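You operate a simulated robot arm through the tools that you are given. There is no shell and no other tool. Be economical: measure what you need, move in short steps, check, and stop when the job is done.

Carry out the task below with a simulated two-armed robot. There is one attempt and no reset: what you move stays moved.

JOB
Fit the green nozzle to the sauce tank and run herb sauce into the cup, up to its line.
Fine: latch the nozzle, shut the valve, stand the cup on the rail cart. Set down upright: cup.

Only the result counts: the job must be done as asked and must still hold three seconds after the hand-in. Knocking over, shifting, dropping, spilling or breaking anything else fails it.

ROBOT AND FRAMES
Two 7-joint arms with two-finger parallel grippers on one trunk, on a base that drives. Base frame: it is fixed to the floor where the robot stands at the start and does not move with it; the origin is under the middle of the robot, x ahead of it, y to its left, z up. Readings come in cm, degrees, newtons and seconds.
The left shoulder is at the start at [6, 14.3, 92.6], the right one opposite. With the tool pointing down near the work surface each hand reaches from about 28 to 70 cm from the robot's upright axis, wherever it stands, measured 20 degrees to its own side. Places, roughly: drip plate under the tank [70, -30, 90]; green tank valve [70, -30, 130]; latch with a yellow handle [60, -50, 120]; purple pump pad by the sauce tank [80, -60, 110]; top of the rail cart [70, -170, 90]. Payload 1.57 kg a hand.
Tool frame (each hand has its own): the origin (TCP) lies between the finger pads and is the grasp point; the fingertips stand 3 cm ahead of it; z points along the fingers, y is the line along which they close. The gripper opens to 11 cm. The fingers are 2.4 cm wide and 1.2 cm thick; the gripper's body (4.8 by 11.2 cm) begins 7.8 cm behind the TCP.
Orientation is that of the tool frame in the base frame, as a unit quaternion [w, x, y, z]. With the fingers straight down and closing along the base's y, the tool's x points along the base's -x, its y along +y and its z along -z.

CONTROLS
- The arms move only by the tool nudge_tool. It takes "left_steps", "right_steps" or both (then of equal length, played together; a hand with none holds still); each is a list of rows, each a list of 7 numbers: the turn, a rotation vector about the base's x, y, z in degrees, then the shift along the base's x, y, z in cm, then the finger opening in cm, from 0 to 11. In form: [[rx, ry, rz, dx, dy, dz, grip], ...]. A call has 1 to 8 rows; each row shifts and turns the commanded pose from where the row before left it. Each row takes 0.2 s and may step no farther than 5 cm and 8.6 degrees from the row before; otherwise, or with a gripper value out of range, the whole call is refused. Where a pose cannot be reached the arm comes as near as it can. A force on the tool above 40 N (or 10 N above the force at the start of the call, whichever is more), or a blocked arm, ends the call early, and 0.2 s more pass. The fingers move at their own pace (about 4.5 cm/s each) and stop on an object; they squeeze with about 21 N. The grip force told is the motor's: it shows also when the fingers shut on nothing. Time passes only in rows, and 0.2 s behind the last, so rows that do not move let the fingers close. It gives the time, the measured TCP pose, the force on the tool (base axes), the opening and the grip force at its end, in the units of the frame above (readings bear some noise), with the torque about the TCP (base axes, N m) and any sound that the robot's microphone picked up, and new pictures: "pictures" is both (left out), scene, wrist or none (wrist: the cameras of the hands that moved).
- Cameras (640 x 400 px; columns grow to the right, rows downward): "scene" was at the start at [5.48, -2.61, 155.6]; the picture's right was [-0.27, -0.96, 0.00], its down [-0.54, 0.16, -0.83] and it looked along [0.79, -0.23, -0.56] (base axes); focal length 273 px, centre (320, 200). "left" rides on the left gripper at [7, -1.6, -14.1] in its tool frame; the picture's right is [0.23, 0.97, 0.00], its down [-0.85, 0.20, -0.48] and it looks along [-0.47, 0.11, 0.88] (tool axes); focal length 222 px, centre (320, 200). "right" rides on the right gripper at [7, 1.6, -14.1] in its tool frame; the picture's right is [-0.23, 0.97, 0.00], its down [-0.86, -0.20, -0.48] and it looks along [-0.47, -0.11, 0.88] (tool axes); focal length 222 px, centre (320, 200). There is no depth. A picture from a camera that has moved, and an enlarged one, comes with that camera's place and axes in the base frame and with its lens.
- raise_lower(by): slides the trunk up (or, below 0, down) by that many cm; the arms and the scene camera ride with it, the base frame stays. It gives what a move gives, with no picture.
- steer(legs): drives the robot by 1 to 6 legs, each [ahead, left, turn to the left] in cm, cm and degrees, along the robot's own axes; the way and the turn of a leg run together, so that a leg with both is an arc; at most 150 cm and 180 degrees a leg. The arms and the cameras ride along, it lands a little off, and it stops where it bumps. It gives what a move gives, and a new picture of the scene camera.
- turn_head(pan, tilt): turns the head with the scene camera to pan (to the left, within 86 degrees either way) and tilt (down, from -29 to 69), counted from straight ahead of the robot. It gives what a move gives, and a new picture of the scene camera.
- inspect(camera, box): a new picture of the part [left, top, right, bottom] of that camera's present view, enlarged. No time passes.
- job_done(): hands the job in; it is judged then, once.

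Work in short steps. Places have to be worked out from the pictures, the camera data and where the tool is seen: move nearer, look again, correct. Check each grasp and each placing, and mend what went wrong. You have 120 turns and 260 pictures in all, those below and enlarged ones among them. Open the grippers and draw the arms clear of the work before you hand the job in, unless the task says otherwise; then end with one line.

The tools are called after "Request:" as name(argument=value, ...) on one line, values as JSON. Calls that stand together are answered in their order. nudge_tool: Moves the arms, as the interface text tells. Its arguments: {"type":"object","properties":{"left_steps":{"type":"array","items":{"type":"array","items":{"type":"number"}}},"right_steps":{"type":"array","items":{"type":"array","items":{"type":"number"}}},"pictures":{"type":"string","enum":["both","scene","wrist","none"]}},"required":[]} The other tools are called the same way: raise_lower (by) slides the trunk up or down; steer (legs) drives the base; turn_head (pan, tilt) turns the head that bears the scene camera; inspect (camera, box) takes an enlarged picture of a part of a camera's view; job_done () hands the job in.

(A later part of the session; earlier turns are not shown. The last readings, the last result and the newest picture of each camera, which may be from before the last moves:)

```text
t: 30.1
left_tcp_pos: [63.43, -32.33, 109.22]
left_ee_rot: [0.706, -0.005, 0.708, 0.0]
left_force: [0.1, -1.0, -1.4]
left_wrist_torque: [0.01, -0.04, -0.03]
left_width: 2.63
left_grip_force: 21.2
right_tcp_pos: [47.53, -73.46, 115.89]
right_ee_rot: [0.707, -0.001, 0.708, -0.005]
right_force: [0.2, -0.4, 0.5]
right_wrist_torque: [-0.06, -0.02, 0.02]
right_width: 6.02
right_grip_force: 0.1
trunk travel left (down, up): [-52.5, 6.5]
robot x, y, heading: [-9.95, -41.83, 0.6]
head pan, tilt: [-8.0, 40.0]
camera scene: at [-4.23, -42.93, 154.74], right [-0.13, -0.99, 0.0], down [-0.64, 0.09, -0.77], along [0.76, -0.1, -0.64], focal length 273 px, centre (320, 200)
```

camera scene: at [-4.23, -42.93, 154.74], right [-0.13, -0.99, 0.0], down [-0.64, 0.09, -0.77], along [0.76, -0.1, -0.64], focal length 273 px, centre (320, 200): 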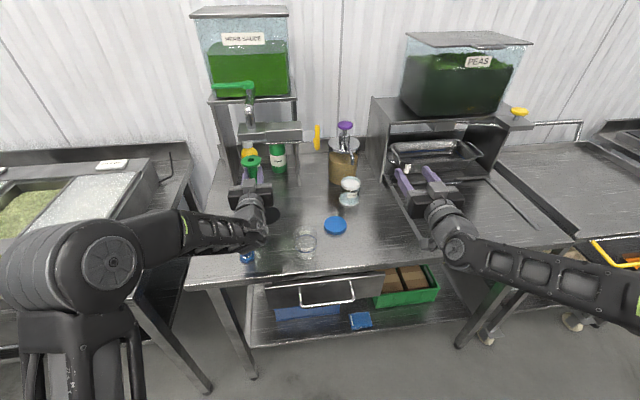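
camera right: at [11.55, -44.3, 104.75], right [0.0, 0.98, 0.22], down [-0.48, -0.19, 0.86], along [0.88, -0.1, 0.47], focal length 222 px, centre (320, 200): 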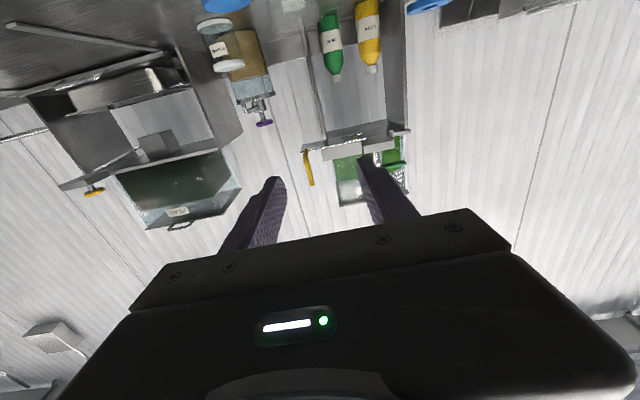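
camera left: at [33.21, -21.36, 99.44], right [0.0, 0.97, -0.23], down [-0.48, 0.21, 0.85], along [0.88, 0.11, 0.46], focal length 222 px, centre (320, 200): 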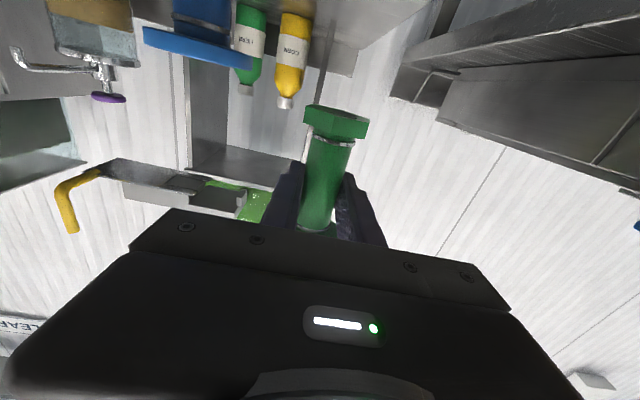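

Move the nozzle under the socket (not yet up) and bring the right hand a bit closer for a look from below.

Request:
nudge_tool(left_steps=[[0, 0, 0, 1.8, -0.7, 0, 1], [0, 0, 0, 1.9, -0.7, 0, 1], [0, 0, 0, 0, 0, 2, 1], [0, 0, 0, 0, 0, 0, 1]], right_steps=[[0, 0, 0, 0, 4, 0, 6], [0, 0, 0, 0, 4, 0, 6], [0, 0, 0, 0, 4, 0, 6], [0, 0, 0, 0, 2, 0, 6]], pictures="wrist")

Request:
inspect(camera="right", box=[360, 40, 560, 200])

Request:
inspect(camera="scene", box=[205, 80, 325, 180])

```text
t: 31.1
left_tcp_pos: [67.06, -33.56, 111.36]
left_ee_rot: [0.706, -0.004, 0.708, -0.001]
left_force: [0.7, 0.2, -1.0]
left_wrist_torque: [-0.02, 0.0, -0.03]
left_width: 2.62
left_grip_force: 20.9
right_tcp_pos: [47.56, -59.6, 115.75]
right_ee_rot: [0.707, -0.002, 0.707, -0.003]
right_force: [-0.2, 0.2, -0.3]
right_wrist_torque: [0.04, -0.01, -0.03]
right_width: 6.0
right_grip_force: 0.1
trunk travel left (down, up): [-52.5, 6.5]
robot x, y, heading: [-9.77, -41.49, 0.4]
head pan, tilt: [-8.0, 40.0]
camera right: at [33.51, -58.13, 108.78], right [0.01, 0.98, 0.22], down [-0.48, -0.19, 0.86], along [0.88, -0.11, 0.47], focal length 222 px, centre (320, 200)
camera left: at [52.87, -35.42, 104.42], right [-0.01, 0.97, -0.23], down [-0.48, 0.2, 0.85], along [0.88, 0.12, 0.46], focal length 222 px, centre (320, 200)
```

right: 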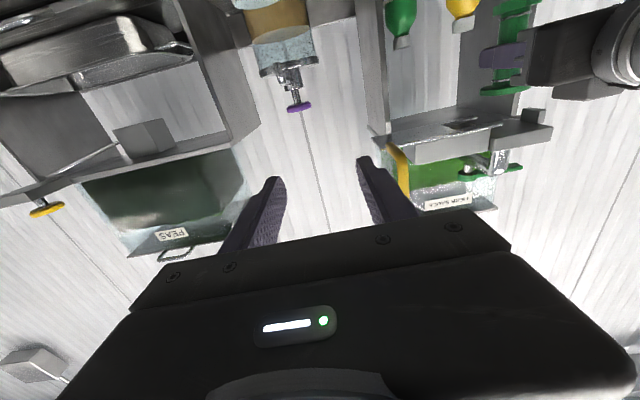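
left: 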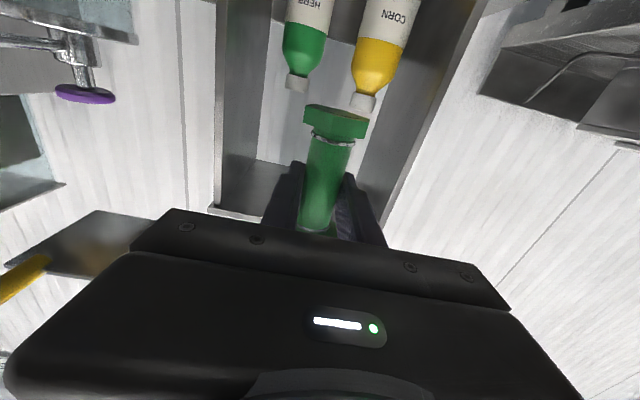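

```text
2.50 times, centred on (460, 120) of right
camera zoom: at [33.51, -58.13, 108.78], right [0.01, 0.98, 0.22], down [-0.48, -0.19, 0.86], along [0.88, -0.11, 0.47], focal length 555 px, centre (-30, 400)
```

zoom: 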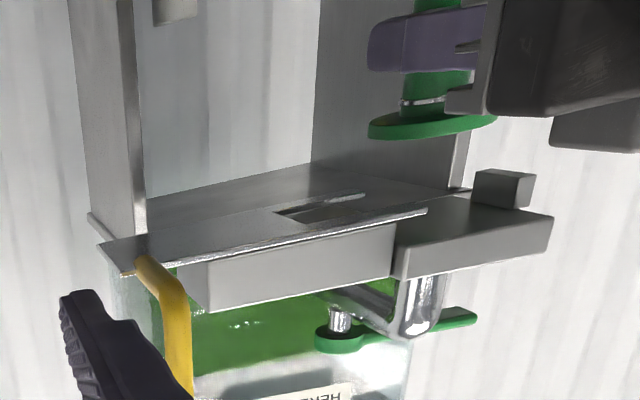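

```text
4.00 times, centred on (265, 130) of scene
camera zoom: at [-4.38, -42.93, 154.74], right [-0.13, -0.99, 0.0], down [-0.64, 0.09, -0.77], along [0.76, -0.1, -0.64], focal length 1091 px, centre (540, 480)
```

zoom: 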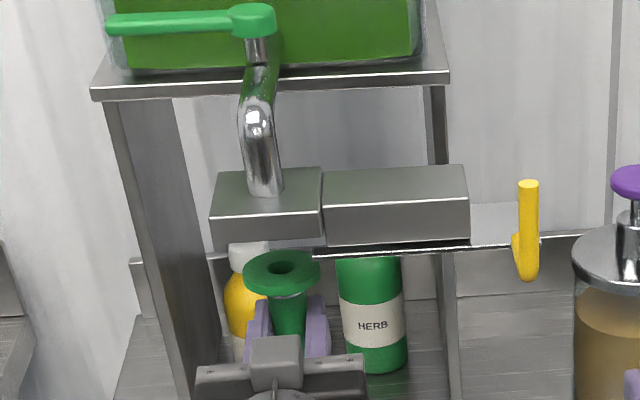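

Y matches the spout within ~0.1 cm. Raise the nozzle 2.5 cm and look again from below to check the x alignment before contact.

Request:
nudge_tool(left_steps=[[0, 0, 0, 0, 0, 1.3, 1], [0, 0, 0, 0, 0, 1.2, 1], [0, 0, 0, 0, 0, 0, 1]], right_steps=[[0, 0, 0, 0, 0, -2, 6], [0, 0, 0, 0, 0, -2, 6], [0, 0, 0, 0, 0, 0, 6]], pictures="none")

Request:
inspect(camera="right", box=[380, 60, 560, 200])

Request:
inspect(camera="scene", box=[225, 100, 315, 170])

```text
t: 31.9
left_tcp_pos: [67.09, -33.73, 113.83]
left_ee_rot: [0.707, -0.004, 0.708, -0.001]
left_force: [-0.5, 0.2, -0.8]
left_wrist_torque: [0.0, 0.01, -0.04]
left_width: 2.62
left_grip_force: 20.8
right_tcp_pos: [47.46, -59.45, 111.84]
right_ee_rot: [0.707, -0.003, 0.707, -0.004]
right_force: [0.2, 0.1, -0.3]
right_wrist_torque: [0.0, 0.02, -0.01]
right_width: 6.02
right_grip_force: 0.1
trunk travel left (down, up): [-52.5, 6.5]
robot x, y, heading: [-9.6, -41.73, 0.0]
head pan, tilt: [-8.0, 40.0]
```

```text
2.86 times, centred on (470, 130) of right
camera zoom: at [33.32, -58.06, 104.81], right [0.0, 0.98, 0.22], down [-0.48, -0.19, 0.86], along [0.88, -0.11, 0.47], focal length 635 px, centre (-109, 400)
```

zoom: 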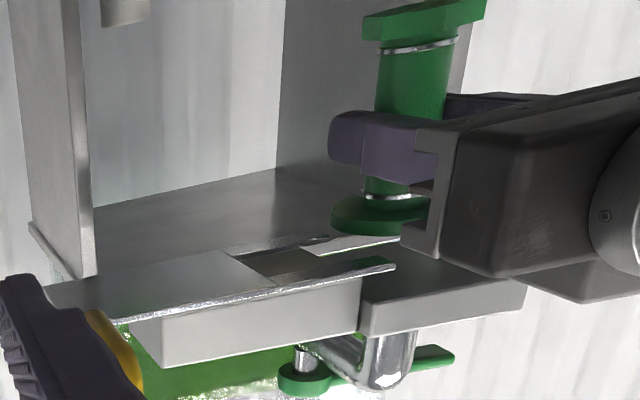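

```text
5.71 times, centred on (270, 135) of scene
camera zoom: at [-4.42, -42.93, 154.75], right [-0.13, -0.99, 0.0], down [-0.64, 0.09, -0.77], along [0.76, -0.1, -0.64], focal length 1559 px, centre (606, 571)
```

zoom: 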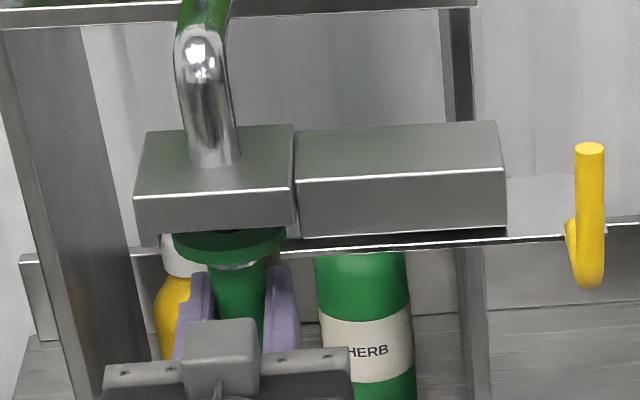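

Alignment looks right. I raise in small steps until it touches the block.

Request:
nudge_tool(left_steps=[[0, 0, 0, 0, 0, 0.5, 1], [0, 0, 0, 0, 0, 0.4, 1], [0, 0, 0, 0, 0, 0.3, 1], [0, 0, 0, 0, 0, 0, 1]], pictures="none")

Request:
inspect(camera="right", box=[440, 100, 540, 170])

Request:
inspect(camera="scene", box=[225, 110, 295, 160])

```text
t: 32.9
left_tcp_pos: [67.19, -33.51, 114.62]
left_ee_rot: [0.705, -0.004, 0.71, -0.001]
left_force: [-1.5, 0.5, -19.2]
left_wrist_torque: [0.52, 0.2, -0.04]
left_width: 2.69
left_grip_force: 20.6
right_tcp_pos: [47.52, -59.51, 111.96]
right_ee_rot: [0.706, -0.002, 0.708, -0.005]
right_force: [-0.2, -0.6, -0.2]
right_wrist_torque: [0.0, 0.0, -0.01]
right_width: 5.99
right_grip_force: 0.1
trunk travel left (down, up): [-52.5, 6.5]
robot x, y, heading: [-9.71, -41.76, 0.1]
head pan, tilt: [-8.0, 40.0]
```

```text
5.71 times, centred on (490, 135) of right
camera zoom: at [33.46, -58.04, 104.76], right [0.0, 0.98, 0.22], down [-0.48, -0.19, 0.86], along [0.88, -0.11, 0.47], focal length 1269 px, centre (-651, 571)
```

zoom: 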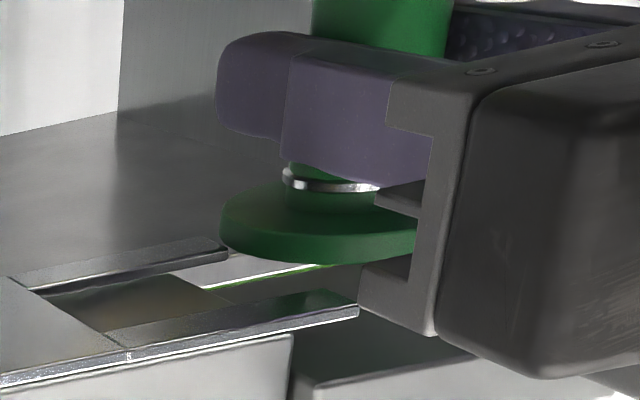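

```text
8.00 times, centred on (260, 135) of scene
camera zoom: at [-4.21, -42.9, 154.73], right [-0.13, -0.99, 0.0], down [-0.64, 0.09, -0.77], along [0.76, -0.1, -0.64], focal length 2182 px, centre (800, 720)
```

zoom: 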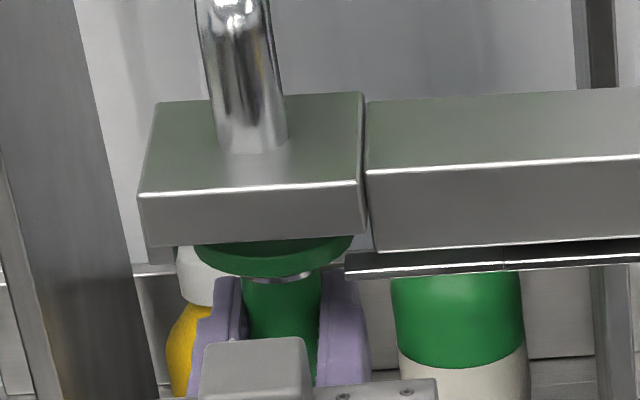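

The torque says contact is on the right side (y offset ≈ -2.8): the flange rim is touching a fork prong tip. I go down a little, shift +0.5 cm in y, and rise again.

Request:
nudge_tool(left_steps=[[0, 0, 0, 0, 0, -1.2, 1], [0, 0, 0, 0, 0.5, 0, 1], [0, 0, 0, 0, 0, 0.4, 1], [0, 0, 0, 0, 0, 0.4, 1], [0, 0, 0, 0, 0, 0, 1]], pictures="none")

Request:
nudge_tool(left_steps=[[0, 0, 0, 0, 0, 0.4, 1], [0, 0, 0, 0, 0, 0, 1]], pictures="none")

```text
t: 34.1
left_tcp_pos: [67.27, -33.12, 114.73]
left_ee_rot: [0.707, -0.004, 0.707, 0.0]
left_force: [0.5, 1.3, -0.8]
left_wrist_torque: [0.03, 0.0, -0.01]
left_width: 2.63
left_grip_force: 21.0
right_tcp_pos: [47.32, -59.51, 111.88]
right_ee_rot: [0.707, -0.003, 0.707, -0.005]
right_force: [-0.5, -0.5, -0.5]
right_wrist_torque: [0.03, 0.01, 0.01]
right_width: 6.0
right_grip_force: 0.1
trunk travel left (down, up): [-52.5, 6.5]
robot x, y, heading: [-9.61, -41.35, 0.2]
head pan, tilt: [-8.0, 40.0]
```

```text
t: 34.7
left_tcp_pos: [67.05, -33.15, 114.74]
left_ee_rot: [0.704, -0.005, 0.71, -0.001]
left_force: [-1.4, -0.9, -11.4]
left_wrist_torque: [-0.25, -0.11, 0.05]
left_width: 2.63
left_grip_force: 20.4
right_tcp_pos: [47.5, -59.49, 111.88]
right_ee_rot: [0.707, -0.002, 0.707, -0.005]
right_force: [-0.8, -0.4, -0.4]
right_wrist_torque: [0.01, -0.01, 0.0]
right_width: 5.99
right_grip_force: 0.0
trunk travel left (down, up): [-52.5, 6.5]
robot x, y, heading: [-9.65, -41.6, 0.1]
head pan, tilt: [-8.0, 40.0]
```

Now contact is on the left (the tab). The window is between: I shift -0.2 in y and -0.3 in x and retry.

Request:
nudge_tool(left_steps=[[0, 0, 0, 0, 0, -1, 1], [0, 0, 0, -0.3, -0.2, 0, 1], [0, 0, 0, 0, 0, 0.4, 1], [0, 0, 0, 0, 0, 0.6, 1], [0, 0, 0, 0, 0, 0.3, 1], [0, 0, 0, 0, 0, 0, 1]], pictures="none")

Request:
inspect(camera="scene", box=[225, 110, 295, 160])

Request:
inspect(camera="right", box=[440, 100, 540, 170])

```text
t: 36.1
left_tcp_pos: [66.79, -33.4, 115.04]
left_ee_rot: [0.704, -0.004, 0.71, -0.002]
left_force: [-1.1, -0.6, -18.7]
left_wrist_torque: [-0.5, -0.02, 0.04]
left_width: 2.66
left_grip_force: 20.6
right_tcp_pos: [47.59, -59.48, 111.74]
right_ee_rot: [0.706, -0.002, 0.708, -0.005]
right_force: [-0.3, -0.1, -0.4]
right_wrist_torque: [-0.02, -0.02, 0.01]
right_width: 5.98
right_grip_force: 0.1
trunk travel left (down, up): [-52.5, 6.5]
robot x, y, heading: [-9.83, -41.7, 0.3]
head pan, tilt: [-8.0, 40.0]
```

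```text
8.00 times, centred on (260, 135) of scene
camera zoom: at [-4.21, -42.91, 154.72], right [-0.13, -0.99, 0.0], down [-0.64, 0.09, -0.77], along [0.76, -0.1, -0.64], focal length 2182 px, centre (800, 720)
```

zoom: 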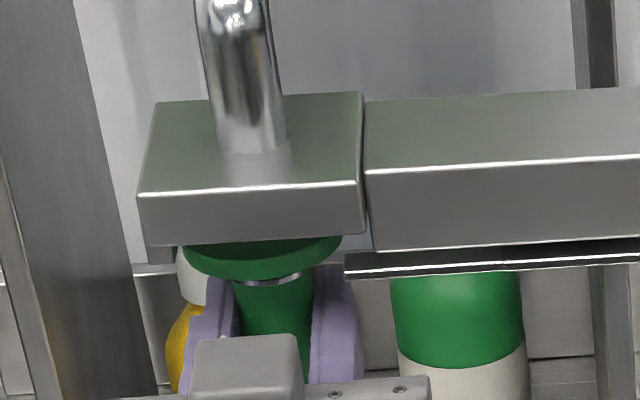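

```text
5.71 times, centred on (490, 135) of right
camera zoom: at [33.46, -58.06, 104.75], right [0.0, 0.98, 0.22], down [-0.48, -0.19, 0.86], along [0.88, -0.11, 0.47], focal length 1269 px, centre (-651, 571)
```

zoom: 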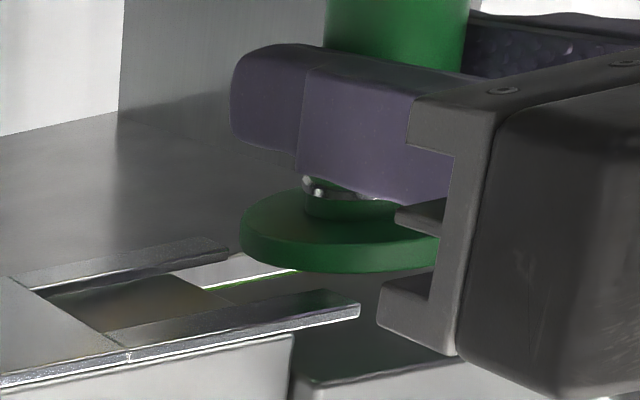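

Still the tab (left). Shift a further -0.3 in y and another -0.2 in x.

Request:
nudge_tool(left_steps=[[0, 0, 0, 0, 0, -1.4, 1], [0, 0, 0, -0.2, -0.3, 0, 1], [0, 0, 0, 0, 0, 0.5, 1], [0, 0, 0, 0, 0, 0.6, 1], [0, 0, 0, 0, 0, 0.4, 1], [0, 0, 0, 0, 0, 0, 1]], pictures="none")

Request:
inspect(camera="scene", box=[225, 110, 295, 160])

Request:
inspect(camera="right", box=[440, 100, 540, 170])

```text
t: 37.5
left_tcp_pos: [66.51, -33.78, 115.49]
left_ee_rot: [0.707, -0.004, 0.707, 0.0]
left_force: [-0.8, -0.4, -0.3]
left_wrist_torque: [-0.01, 0.0, 0.01]
left_width: 2.61
left_grip_force: 21.3
right_tcp_pos: [47.31, -59.52, 111.89]
right_ee_rot: [0.707, -0.002, 0.707, -0.005]
right_force: [-0.1, 0.7, -0.4]
right_wrist_torque: [0.03, -0.02, 0.0]
right_width: 6.0
right_grip_force: 0.0
trunk travel left (down, up): [-52.5, 6.5]
robot x, y, heading: [-10.25, -41.46, 0.3]
head pan, tilt: [-8.0, 40.0]
```

```text
8.00 times, centred on (260, 135) of scene
camera zoom: at [-4.41, -42.93, 154.75], right [-0.13, -0.99, 0.0], down [-0.64, 0.09, -0.77], along [0.76, -0.1, -0.64], focal length 2182 px, centre (800, 720)
```

zoom: 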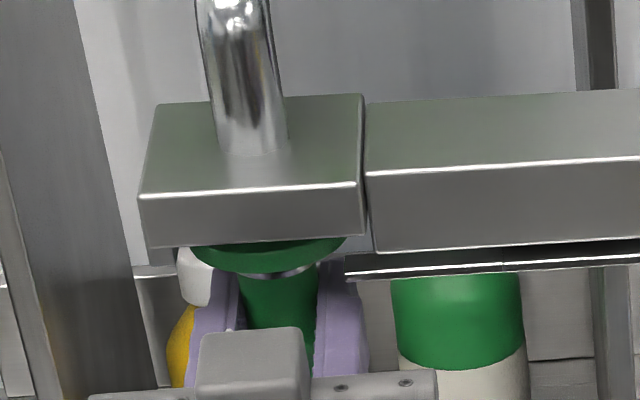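

```text
5.71 times, centred on (490, 135) of right
camera zoom: at [33.33, -58.06, 104.83], right [0.0, 0.98, 0.22], down [-0.48, -0.19, 0.86], along [0.88, -0.11, 0.47], focal length 1269 px, centre (-651, 571)
```

zoom: 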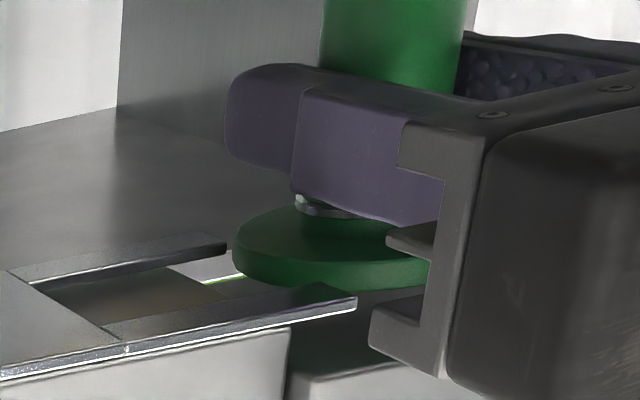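

Past both obstacles with no force. I keep rising in small steps to the block.

Request:
nudge_tool(left_steps=[[0, 0, 0, 0, 0, 0.4, 1], [0, 0, 0, 0, 0, 0.4, 1], [0, 0, 0, 0, 0, 0.3, 1], [0, 0, 0, 0, 0, 0.3, 1], [0, 0, 0, 0, 0, 0, 1]], pictures="none")

Request:
inspect(camera="scene", box=[225, 110, 295, 160])

Request:
inspect(camera="right", box=[440, 100, 540, 170])

```text
t: 38.7
left_tcp_pos: [66.58, -33.66, 116.59]
left_ee_rot: [0.705, -0.005, 0.709, 0.0]
left_force: [-2.4, -0.1, -9.7]
left_wrist_torque: [0.2, 0.02, -0.08]
left_width: 2.63
left_grip_force: 21.4
right_tcp_pos: [47.44, -59.6, 111.91]
right_ee_rot: [0.707, -0.001, 0.707, -0.006]
right_force: [-0.7, 0.5, -0.6]
right_wrist_torque: [0.0, -0.03, -0.01]
right_width: 5.99
right_grip_force: 0.0
trunk travel left (down, up): [-52.5, 6.5]
robot x, y, heading: [-9.67, -41.46, 0.4]
head pan, tilt: [-8.0, 40.0]
```

```text
8.00 times, centred on (260, 135) of scene
camera zoom: at [-4.36, -42.91, 154.73], right [-0.13, -0.99, 0.0], down [-0.64, 0.09, -0.77], along [0.76, -0.1, -0.64], focal length 2182 px, centre (800, 720)
```

zoom: 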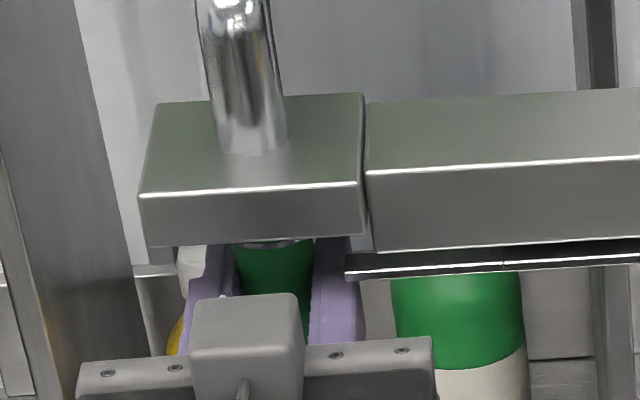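

```text
5.71 times, centred on (490, 135) of right
camera zoom: at [33.37, -58.05, 104.79], right [0.0, 0.98, 0.22], down [-0.48, -0.19, 0.86], along [0.88, -0.11, 0.47], focal length 1269 px, centre (-651, 571)
```

zoom: 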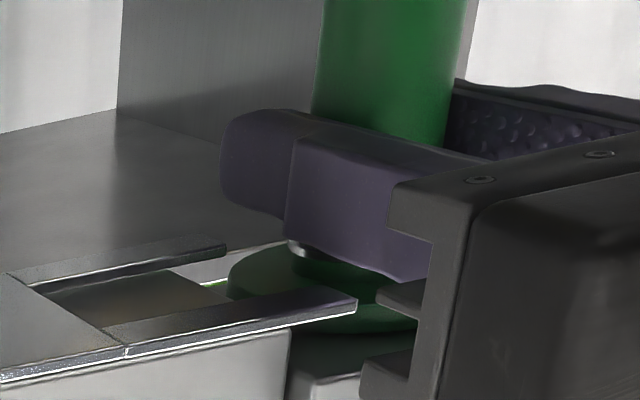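

Flange is now up at the block, above the fork level. With the left hand pressing up, I bring the right hand in front of the yellow handle at about (60, -50.7, 119–125).

Request:
nudge_tool(right_steps=[[0, 0, 0, 0, 2.2, 3.5, 6], [0, 0, 0, 0, 2.2, 3.5, 6], [0, 0, 0, 0, 2.2, 3.5, 6], [0, 0, 0, 2, 2.2, 0, 6], [0, 0, 0, 0, 0, 0, 6]], pictures="both")

Request:
inspect(camera="scene", box=[250, 100, 370, 200])

```text
t: 39.9
left_tcp_pos: [66.69, -33.72, 116.65]
left_ee_rot: [0.705, -0.005, 0.709, 0.0]
left_force: [-0.7, -0.8, -16.6]
left_wrist_torque: [0.16, 0.21, 0.02]
left_width: 2.6
left_grip_force: 21.2
right_tcp_pos: [49.38, -50.74, 122.2]
right_ee_rot: [0.707, -0.001, 0.708, -0.005]
right_force: [0.9, -0.4, -0.3]
right_wrist_torque: [0.0, -0.01, 0.01]
right_width: 6.0
right_grip_force: 0.0
trunk travel left (down, up): [-52.5, 6.5]
robot x, y, heading: [-9.83, -41.3, 0.3]
head pan, tilt: [-8.0, 40.0]
camera scene: at [-4.24, -42.91, 154.73], right [-0.13, -0.99, 0.0], down [-0.64, 0.09, -0.77], along [0.76, -0.1, -0.64], focal length 273 px, centre (320, 200)
camera right: at [35.34, -49.22, 115.1], right [0.0, 0.98, 0.22], down [-0.48, -0.19, 0.86], along [0.88, -0.11, 0.47], focal length 222 px, centre (320, 200)
```

scene: 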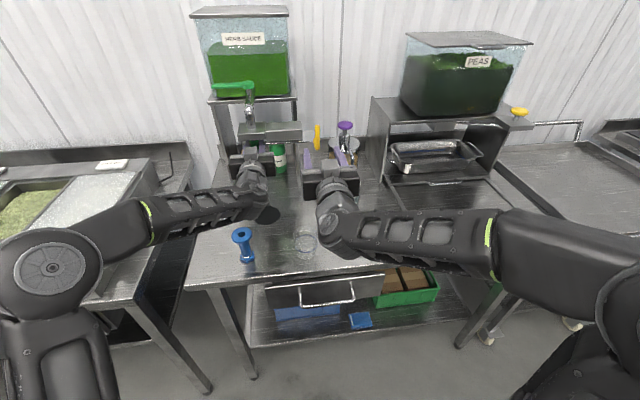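
right: 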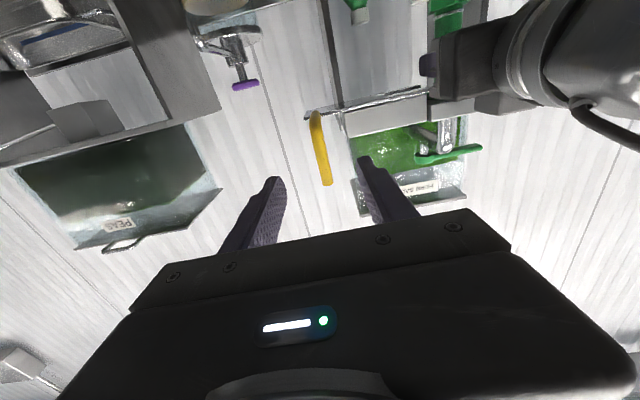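

```text
4.00 times, centred on (310, 150) of scene
camera zoom: at [-4.24, -42.91, 154.73], right [-0.13, -0.99, 0.0], down [-0.64, 0.09, -0.77], along [0.76, -0.1, -0.64], focal length 1091 px, centre (360, 400)
```

zoom: 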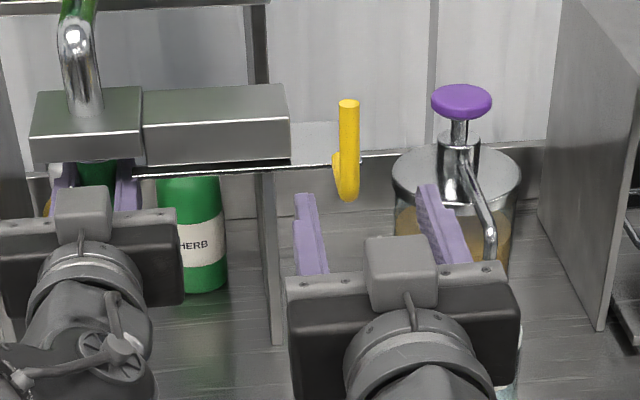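

Handle is centred in front of the right hand (y ≈ -50.8, x ≈ 59.5). Advance 10 cm and close on it.

Request:
nudge_tool(right_steps=[[0, 0, 0, 4, 0, 0, 6], [0, 0, 0, 3, 0, 0, 6], [0, 0, 0, 3, 0, 0, 6], [0, 0, 0, 0, 0, 0, 3], [0, 0, 0, 0, 0, 0, 1], [0, 0, 0, 0, 0, 0, 0.5], [0, 0, 0, 0, 0, 0, 0.5]], pictures="none")

Request:
inspect(camera="scene", box=[225, 100, 345, 200])

```text
t: 41.5
left_tcp_pos: [66.69, -33.75, 116.61]
left_ee_rot: [0.706, -0.004, 0.709, -0.002]
left_force: [-0.5, -2.3, -17.9]
left_wrist_torque: [0.21, 0.16, -0.02]
left_width: 2.61
left_grip_force: 21.1
right_tcp_pos: [59.58, -50.52, 122.19]
right_ee_rot: [0.706, -0.002, 0.708, -0.004]
right_force: [-0.1, 4.6, 0.6]
right_wrist_torque: [0.45, -0.05, -0.02]
right_width: 1.31
right_grip_force: 22.0
trunk travel left (down, up): [-52.5, 6.5]
robot x, y, heading: [-9.83, -41.7, 0.2]
head pan, tilt: [-8.0, 40.0]
```

```text
4.00 times, centred on (285, 150) of scene
camera zoom: at [-4.18, -42.86, 154.74], right [-0.13, -0.99, 0.0], down [-0.64, 0.09, -0.76], along [0.76, -0.1, -0.64], focal length 1091 px, centre (460, 400)
```

zoom: 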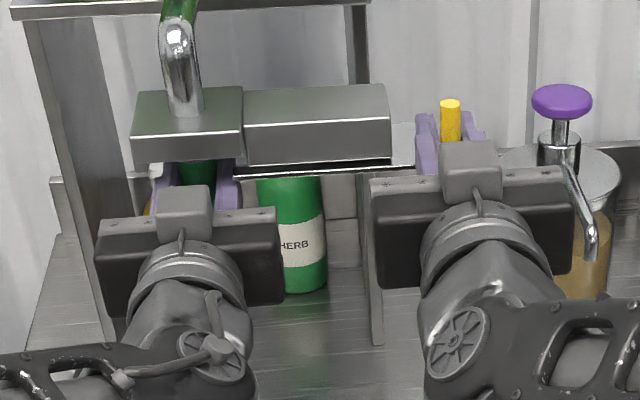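

Handle gripped. I slide it toward +y in small steps.

Request:
nudge_tool(right_steps=[[0, 0, 0, 0, 0.8, 0, 0.5], [0, 0, 0, 0, 0.8, 0, 0.5], [0, 0, 0, 0, 0.8, 0, 0.5], [0, 0, 0, 0, 0, 0, 0.5]], pictures="none")

Request:
inspect(camera="scene", box=[225, 100, 345, 200])

```text
t: 42.5
left_tcp_pos: [66.59, -33.59, 116.78]
left_ee_rot: [0.706, -0.005, 0.708, 0.001]
left_force: [-7.9, 10.7, -17.8]
left_wrist_torque: [0.03, 0.09, 0.11]
left_width: 2.65
left_grip_force: 21.3
right_tcp_pos: [59.45, -48.77, 122.18]
right_ee_rot: [0.706, 0.001, 0.708, -0.007]
right_force: [-1.4, -16.4, -6.8]
right_wrist_torque: [0.57, 0.18, 0.12]
right_width: 1.29
right_grip_force: 30.0
trunk travel left (down, up): [-52.5, 6.5]
robot x, y, heading: [-9.8, -41.67, 0.2]
head pan, tilt: [-8.0, 40.0]
```

```text
4.00 times, centred on (285, 150) of scene
camera zoom: at [-4.31, -43.06, 154.73], right [-0.13, -0.99, 0.0], down [-0.64, 0.09, -0.77], along [0.76, -0.1, -0.64], focal length 1091 px, centre (460, 400)
```

zoom: 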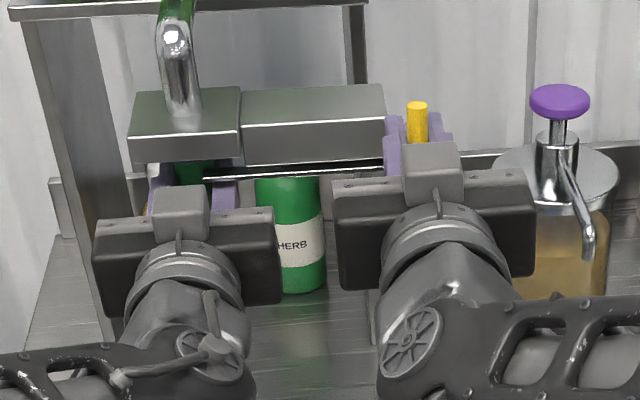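

The left hand feels -x/+y push: the rear prong seems to be touching the shaft. I back off a bit and look from below.

Request:
nudge_tool(right_steps=[[0, 0, 0, 0, -0.9, 0, 0.5], [0, 0, 0, 0, 0, 0, 0.5]], left_steps=[[0, 0, 0, 0, 0, 0, 1], [0, 0, 0, 0, 0, 0, 1]], pictures="none")

Request:
inspect(camera="left", box=[160, 100, 400, 250])

Request:
inspect(camera="right", box=[400, 60, 560, 200])

```text
t: 43.1
left_tcp_pos: [66.73, -33.62, 116.74]
left_ee_rot: [0.706, -0.004, 0.708, -0.002]
left_force: [-8.7, 5.6, -12.3]
left_wrist_torque: [0.01, -0.03, -0.03]
left_width: 2.62
left_grip_force: 20.8
right_tcp_pos: [59.56, -48.82, 122.31]
right_ee_rot: [0.706, -0.004, 0.709, -0.003]
right_force: [3.7, 2.2, -12.2]
right_wrist_torque: [0.67, -0.47, 0.04]
right_width: 1.3
right_grip_force: 30.5
trunk travel left (down, up): [-52.5, 6.5]
robot x, y, heading: [-9.79, -41.37, 0.3]
head pan, tilt: [-8.0, 40.0]
```

```text
2.67 times, centred on (280, 175) of left
camera zoom: at [52.48, -35.37, 109.85], right [0.0, 0.97, -0.24], down [-0.48, 0.2, 0.85], along [0.88, 0.12, 0.46], focal length 592 px, centre (427, 267)
```

zoom: 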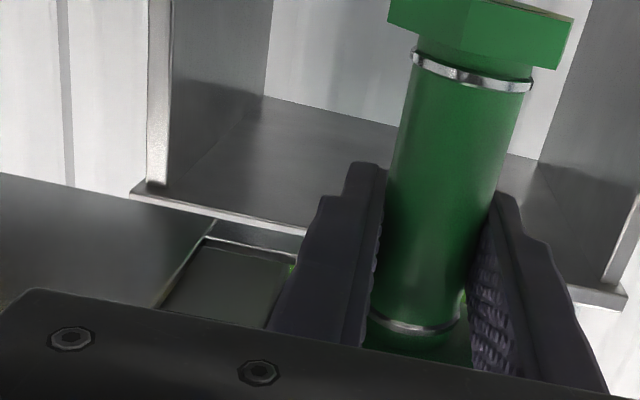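

```text
2.86 times, centred on (480, 130) of right
camera zoom: at [45.4, -47.37, 115.2], right [0.0, 0.98, 0.22], down [-0.47, -0.19, 0.86], along [0.88, -0.1, 0.46], focal length 635 px, centre (-137, 400)
```

zoom: 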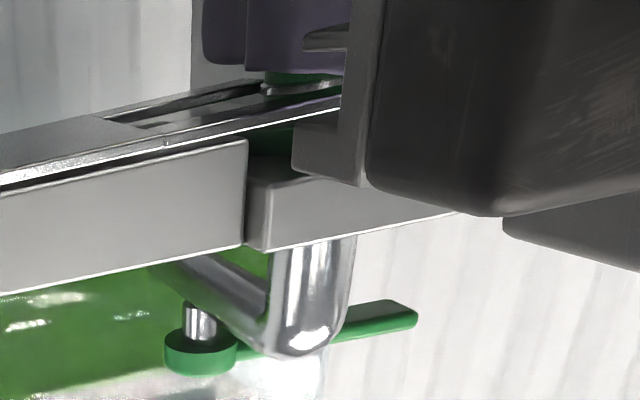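

Estimates put the shaft near the slot centre, but the force direction says the rear prong catches it. I ease the fork back, shift the nozzle -0.6 in x with less upward push, and retry.

Request:
nudge_tool(right_steps=[[0, 0, 0, 0, -0.8, 0, 0.5], [0, 0, 0, 0, 0, 0, 0.5], [0, 0, 0, 0, 0, 0, 0.5], [0, 0, 0, 0, 0, 0, 0.5]], left_steps=[[0, 0, 0, 0, 0, 0, 1], [0, 0, 0, -0.3, 0, -0.15, 1], [0, 0, 0, -0.3, 0, 0, 1], [0, 0, 0, 0, 0, 0, 1]], pictures="none")

Request:
nudge_tool(right_steps=[[0, 0, 0, 0, 0.7, 0, 0.5], [0, 0, 0, 0, 0.7, 0, 0.5], [0, 0, 0, 0, 0.7, 0, 0.5], [0, 0, 0, 0, 0, 0, 0.5]], left_steps=[[0, 0, 0, 0, 0, 0, 1], [0, 0, 0, 0, 0, 0, 1], [0, 0, 0, 0, 0, 0, 1], [0, 0, 0, 0, 0, 0, 1]], pictures="none")

```text
t: 44.1
left_tcp_pos: [66.05, -33.68, 116.76]
left_ee_rot: [0.707, -0.003, 0.707, -0.002]
left_force: [0.6, -0.2, -1.4]
left_wrist_torque: [0.04, -0.01, 0.01]
left_width: 2.63
left_grip_force: 20.7
right_tcp_pos: [59.52, -49.94, 122.17]
right_ee_rot: [0.705, -0.003, 0.709, -0.004]
right_force: [-5.8, 1.8, -18.8]
right_wrist_torque: [0.71, 0.35, 0.03]
right_width: 1.3
right_grip_force: 29.6
trunk travel left (down, up): [-52.5, 6.5]
robot x, y, heading: [-9.95, -41.45, 0.3]
head pan, tilt: [-8.0, 40.0]
```

```text
t: 45.1
left_tcp_pos: [66.07, -33.85, 116.59]
left_ee_rot: [0.706, -0.004, 0.708, -0.001]
left_force: [-1.3, -0.4, -1.3]
left_wrist_torque: [-0.02, -0.02, 0.04]
left_width: 2.65
left_grip_force: 21.2
right_tcp_pos: [59.48, -47.86, 122.26]
right_ee_rot: [0.706, -0.001, 0.708, -0.005]
right_force: [-3.8, -0.5, -18.6]
right_wrist_torque: [0.69, 0.03, 0.03]
right_width: 1.28
right_grip_force: 29.6
trunk travel left (down, up): [-52.5, 6.5]
robot x, y, heading: [-9.94, -41.84, 0.2]
head pan, tilt: [-8.0, 40.0]
```

It passes freely now. Continue the slide to its stop.

Request:
nudge_tool(right_steps=[[0, 0, 0, 0, 0.7, 0, 0.5], [0, 0, 0, 0, 0.7, 0, 0.5], [0, 0, 0, 0, 0.7, 0, 0.5], [0, 0, 0, 0, 0, 0, 0.5]], left_steps=[[0, 0, 0, 0, 0, 0, 1], [0, 0, 0, 0, 0, 0, 1], [0, 0, 0, 0, 0, 0, 1], [0, 0, 0, 0, 0, 0, 1]], pictures="none")

Request:
inspect(camera="scene", box=[225, 100, 345, 200])

Request:
inspect(camera="left", box=[160, 100, 400, 250])

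```text
t: 46.1
left_tcp_pos: [65.94, -33.74, 116.7]
left_ee_rot: [0.706, -0.004, 0.708, -0.001]
left_force: [-0.4, -0.2, -0.4]
left_wrist_torque: [-0.01, -0.05, 0.0]
left_width: 2.62
left_grip_force: 20.7
right_tcp_pos: [59.56, -45.68, 122.19]
right_ee_rot: [0.706, -0.002, 0.708, -0.005]
right_force: [-5.5, -1.4, -19.6]
right_wrist_torque: [0.7, -0.33, 0.01]
right_width: 1.27
right_grip_force: 29.6
trunk travel left (down, up): [-52.5, 6.5]
robot x, y, heading: [-9.62, -41.25, 0.1]
head pan, tilt: [-8.0, 40.0]
```

```text
4.00 times, centred on (285, 150) of scene
camera zoom: at [-4.29, -42.97, 154.74], right [-0.13, -0.99, 0.0], down [-0.64, 0.09, -0.77], along [0.76, -0.1, -0.64], focal length 1091 px, centre (460, 400)
```

zoom: 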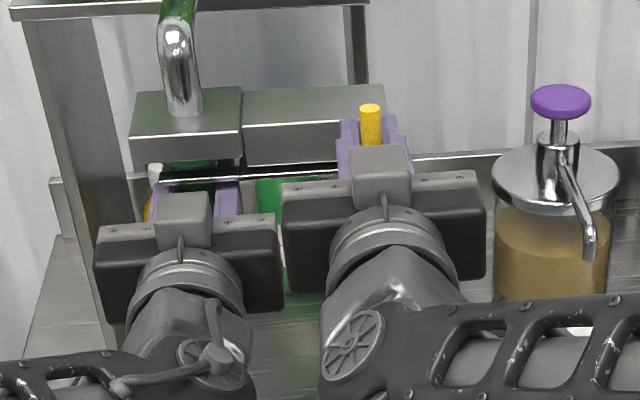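

```text
2.67 times, centred on (280, 175) of left
camera zoom: at [51.83, -35.48, 109.69], right [-0.01, 0.97, -0.23], down [-0.48, 0.2, 0.85], along [0.88, 0.12, 0.46], focal length 592 px, centre (427, 267)
```

zoom: 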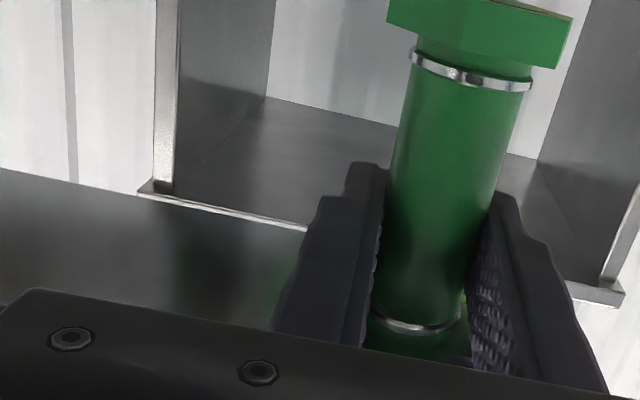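

About 4.8 cm travelled, still free. Continue until it meets the stop.

Request:
nudge_tool(right_steps=[[0, 0, 0, 0, 0.6, 0, 0.5], [0, 0, 0, 0, 0.6, 0, 0.5], [0, 0, 0, 0, 0.6, 0, 0.5], [0, 0, 0, 0, 0, 0, 0.5]], left_steps=[[0, 0, 0, 0, 0, 0, 1], [0, 0, 0, 0, 0, 0, 1], [0, 0, 0, 0, 0, 0, 1], [0, 0, 0, 0, 0, 0, 1]], pictures="none")

Request:
inspect(camera="scene", box=[225, 100, 345, 200])

```text
t: 47.1
left_tcp_pos: [65.94, -34.23, 116.63]
left_ee_rot: [0.706, -0.004, 0.708, 0.0]
left_force: [-0.5, -0.9, -0.6]
left_wrist_torque: [-0.01, 0.01, 0.03]
left_width: 2.62
left_grip_force: 20.8
right_tcp_pos: [59.57, -44.79, 122.33]
right_ee_rot: [0.706, 0.002, 0.708, -0.005]
right_force: [-8.6, -20.7, -23.0]
right_wrist_torque: [0.5, -0.41, 0.25]
right_width: 1.29
right_grip_force: 29.8
trunk travel left (down, up): [-52.5, 6.5]
robot x, y, heading: [-9.53, -41.64, 0.2]
head pan, tilt: [-8.0, 40.0]
```

```text
4.00 times, centred on (285, 150) of scene
camera zoom: at [-4.31, -43.37, 154.73], right [-0.14, -0.99, 0.0], down [-0.64, 0.09, -0.77], along [0.76, -0.1, -0.64], focal length 1091 px, centre (460, 400)
```

zoom: 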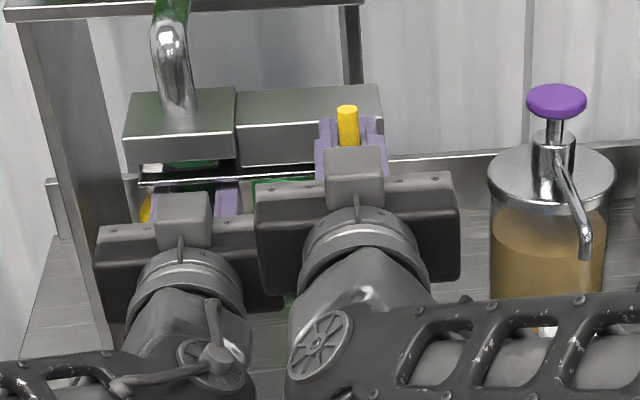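

The latch hit its stop (travel ≈ 5.9 cm; the base was pushed back ~0.4 cm). I release the handle and withdraw the right hand, and restore the nozzle's y to the socket centre.

Request:
nudge_tool(right_steps=[[0, 0, 0, 0, -0.5, 0, 0.5], [0, 0, 0, 0, 0, 0, 2.5], [0, 0, 0, 0, 0, 0, 4], [0, 0, 0, -4, -0.5, 0, 4], [0, 0, 0, -4, -2, 0, 4], [0, 0, 0, -4, -2, 0, 4]], left_steps=[[0, 0, 0, 0, 0, 0, 1], [0, 0, 0, 0, 0, 0, 1], [0, 0, 0, 0, 0, 0, 1], [0, 0, 0, 0, 0.2, 0, 1], [0, 0, 0, 0, 0.2, 0, 1], [0, 0, 0, 0, 0, 0, 1]], pictures="none")

Request:
inspect(camera="scene", box=[225, 90, 345, 190])

Request:
inspect(camera="right", box=[320, 50, 500, 170])

```text
t: 48.5
left_tcp_pos: [65.88, -33.45, 116.73]
left_ee_rot: [0.707, -0.004, 0.707, -0.001]
left_force: [-1.3, -2.8, -0.2]
left_wrist_torque: [0.14, -0.03, 0.03]
left_width: 2.63
left_grip_force: 21.0
right_tcp_pos: [47.37, -49.11, 122.62]
right_ee_rot: [0.707, -0.002, 0.707, -0.004]
right_force: [-0.1, 0.9, -1.1]
right_wrist_torque: [-0.02, 0.01, 0.02]
right_width: 4.03
right_grip_force: 0.0
trunk travel left (down, up): [-52.5, 6.5]
robot x, y, heading: [-10.01, -41.85, 0.3]
head pan, tilt: [-8.0, 40.0]
```

```text
4.00 times, centred on (285, 140) of scene
camera zoom: at [-4.52, -43.02, 154.75], right [-0.13, -0.99, 0.0], down [-0.64, 0.09, -0.77], along [0.76, -0.1, -0.64], focal length 1091 px, centre (460, 440)
```

zoom: 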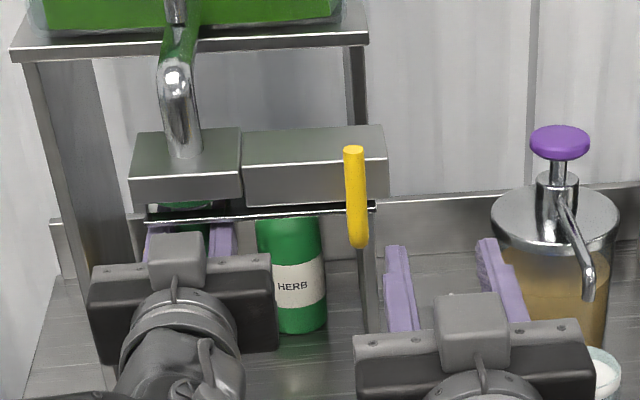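

```text
3.33 times, centred on (410, 110) of right
camera zoom: at [33.3, -47.65, 115.49], right [0.0, 0.98, 0.22], down [-0.48, -0.19, 0.86], along [0.88, -0.11, 0.47], focal length 740 px, centre (20, 500)
```

zoom: 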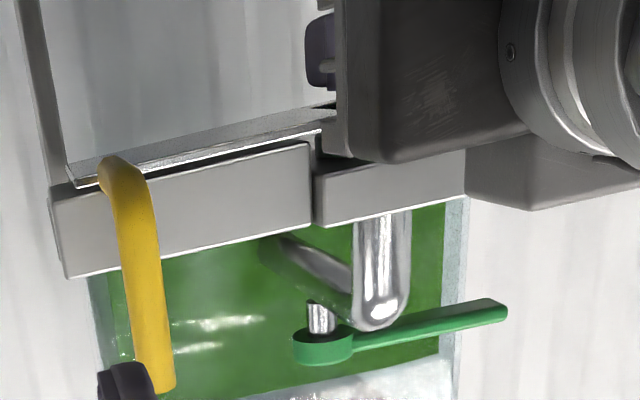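

The flange sits above the fork in view. I ease the nozzle off the tab and down onto the fork.

Request:
nudge_tool(left_steps=[[0, 0, 0, 0, -0.2, -0.15, 1], [0, 0, 0, 0, 0, -0.15, 1], [0, 0, 0, 0, 0, 0, 1]], pictures="none")

```text
t: 49.3
left_tcp_pos: [65.94, -33.48, 116.29]
left_ee_rot: [0.707, -0.005, 0.708, 0.0]
left_force: [-0.3, 0.4, -0.4]
left_wrist_torque: [-0.01, -0.04, -0.01]
left_width: 2.63
left_grip_force: 21.0
right_tcp_pos: [47.49, -49.01, 122.51]
right_ee_rot: [0.707, -0.002, 0.707, -0.004]
right_force: [0.2, 0.5, -0.1]
right_wrist_torque: [0.0, 0.04, -0.01]
right_width: 3.98
right_grip_force: 0.1
trunk travel left (down, up): [-52.5, 6.5]
robot x, y, heading: [-9.34, -41.75, 0.3]
head pan, tilt: [-8.0, 40.0]
```

Request:
nudge_tool(left_steps=[[0, 0, 0, 0, 0, -0.15, 1], [0, 0, 0, 0, 0, -0.15, 1], [0, 0, 0, 0, 0, 0, 1]], pictures="none")

```text
t: 50.1
left_tcp_pos: [65.84, -33.39, 116.18]
left_ee_rot: [0.707, -0.004, 0.707, 0.0]
left_force: [0.0, 0.2, 1.9]
left_wrist_torque: [0.03, 0.08, -0.03]
left_width: 2.62
left_grip_force: 20.8
right_tcp_pos: [47.52, -48.98, 122.6]
right_ee_rot: [0.707, -0.002, 0.707, -0.004]
right_force: [-0.3, 0.2, 0.2]
right_wrist_torque: [0.03, 0.03, -0.01]
right_width: 4.0
right_grip_force: 0.0
trunk travel left (down, up): [-52.5, 6.5]
robot x, y, heading: [-10.15, -41.73, 0.3]
head pan, tilt: [-8.0, 40.0]
```

It is beginning to rest on the fork (+1.9 N). I open the left hand and check before retreating.

Request:
nudge_tool(left_steps=[[0, 0, 0, 0, 0, 0, 3], [0, 0, 0, 0, 0, 0, 4.5], [0, 0, 0, 0, 0, 0, 5], [0, 0, 0, 0, 0, 0, 5]], pictures="wrist")

Request:
nudge_tool(left_steps=[[0, 0, 0, -3, 0, 0, 5], [0, 0, 0, -4, 0, 0, 5], [0, 0, 0, -4, 0, 0, 5], [0, 0, 0, -3, 0, -1, 5], [0, 0, 0, 0, 0, 0, 5]], pictures="wrist")

Request:
inspect(camera="scene", box=[225, 90, 315, 170])

Request:
inspect(camera="left", box=[240, 90, 400, 220])

```text
t: 51.1
left_tcp_pos: [65.79, -33.51, 116.16]
left_ee_rot: [0.707, -0.004, 0.708, 0.0]
left_force: [0.2, 0.7, -0.3]
left_wrist_torque: [0.01, -0.01, 0.02]
left_width: 5.0
left_grip_force: 0.1
right_tcp_pos: [47.45, -49.06, 122.56]
right_ee_rot: [0.707, -0.001, 0.707, -0.004]
right_force: [0.0, 0.2, 0.0]
right_wrist_torque: [0.03, 0.01, 0.04]
right_width: 4.02
right_grip_force: 0.0
trunk travel left (down, up): [-52.5, 6.5]
robot x, y, heading: [-9.83, -41.75, 0.5]
head pan, tilt: [-8.0, 40.0]
camera left: at [51.71, -35.27, 109.21], right [-0.01, 0.97, -0.23], down [-0.48, 0.2, 0.85], along [0.88, 0.12, 0.46], focal length 222 px, centre (320, 200)
```

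left: 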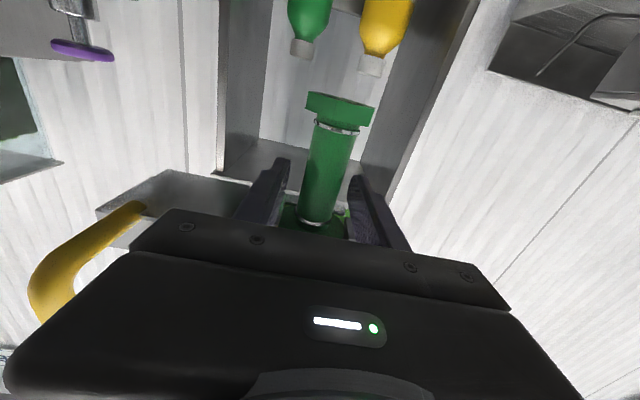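

```text
t: 52.3
left_tcp_pos: [51.84, -33.47, 115.06]
left_ee_rot: [0.707, -0.004, 0.707, 0.0]
left_force: [0.2, 0.1, 0.0]
left_wrist_torque: [0.01, 0.03, 0.0]
left_width: 4.99
left_grip_force: 0.1
right_tcp_pos: [47.52, -48.97, 122.65]
right_ee_rot: [0.707, -0.001, 0.707, -0.004]
right_force: [0.4, -0.4, -0.1]
right_wrist_torque: [-0.02, 0.01, -0.01]
right_width: 3.99
right_grip_force: 0.1
trunk travel left (down, up): [-52.5, 6.5]
robot x, y, heading: [-10.19, -41.55, 0.2]
head pan, tilt: [-8.0, 40.0]
camera left: at [37.62, -35.23, 108.14], right [-0.01, 0.97, -0.23], down [-0.48, 0.2, 0.85], along [0.88, 0.12, 0.46], focal length 222 px, centre (320, 200)
```

left: 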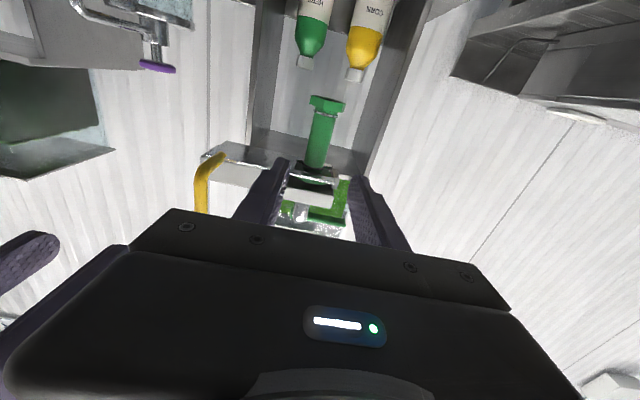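

```text
5.00 times, centred on (270, 130) of scene
camera zoom: at [-4.41, -42.93, 154.75], right [-0.13, -0.99, 0.0], down [-0.64, 0.09, -0.77], along [0.76, -0.1, -0.64], focal length 1364 px, centre (570, 550)
```

zoom: 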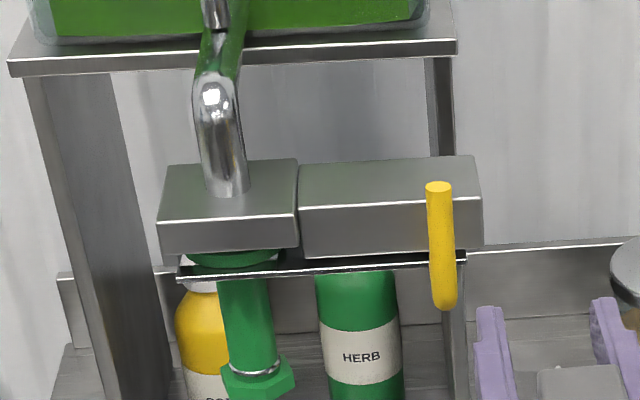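

```text
3.08 times, centred on (320, 155) of left
camera zoom: at [37.62, -35.23, 108.14], right [-0.01, 0.97, -0.23], down [-0.48, 0.2, 0.85], along [0.88, 0.12, 0.46], focal length 684 px, centre (320, 338)
```

zoom: 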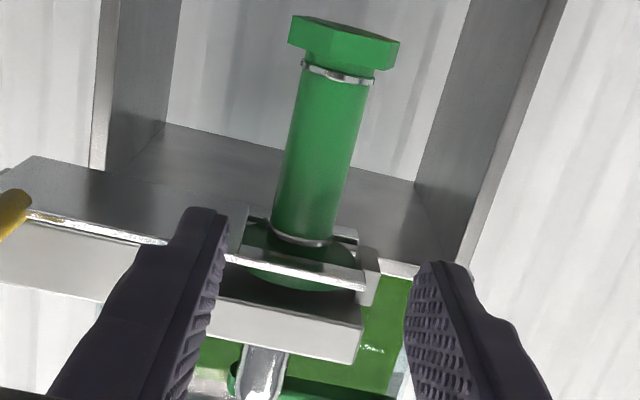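

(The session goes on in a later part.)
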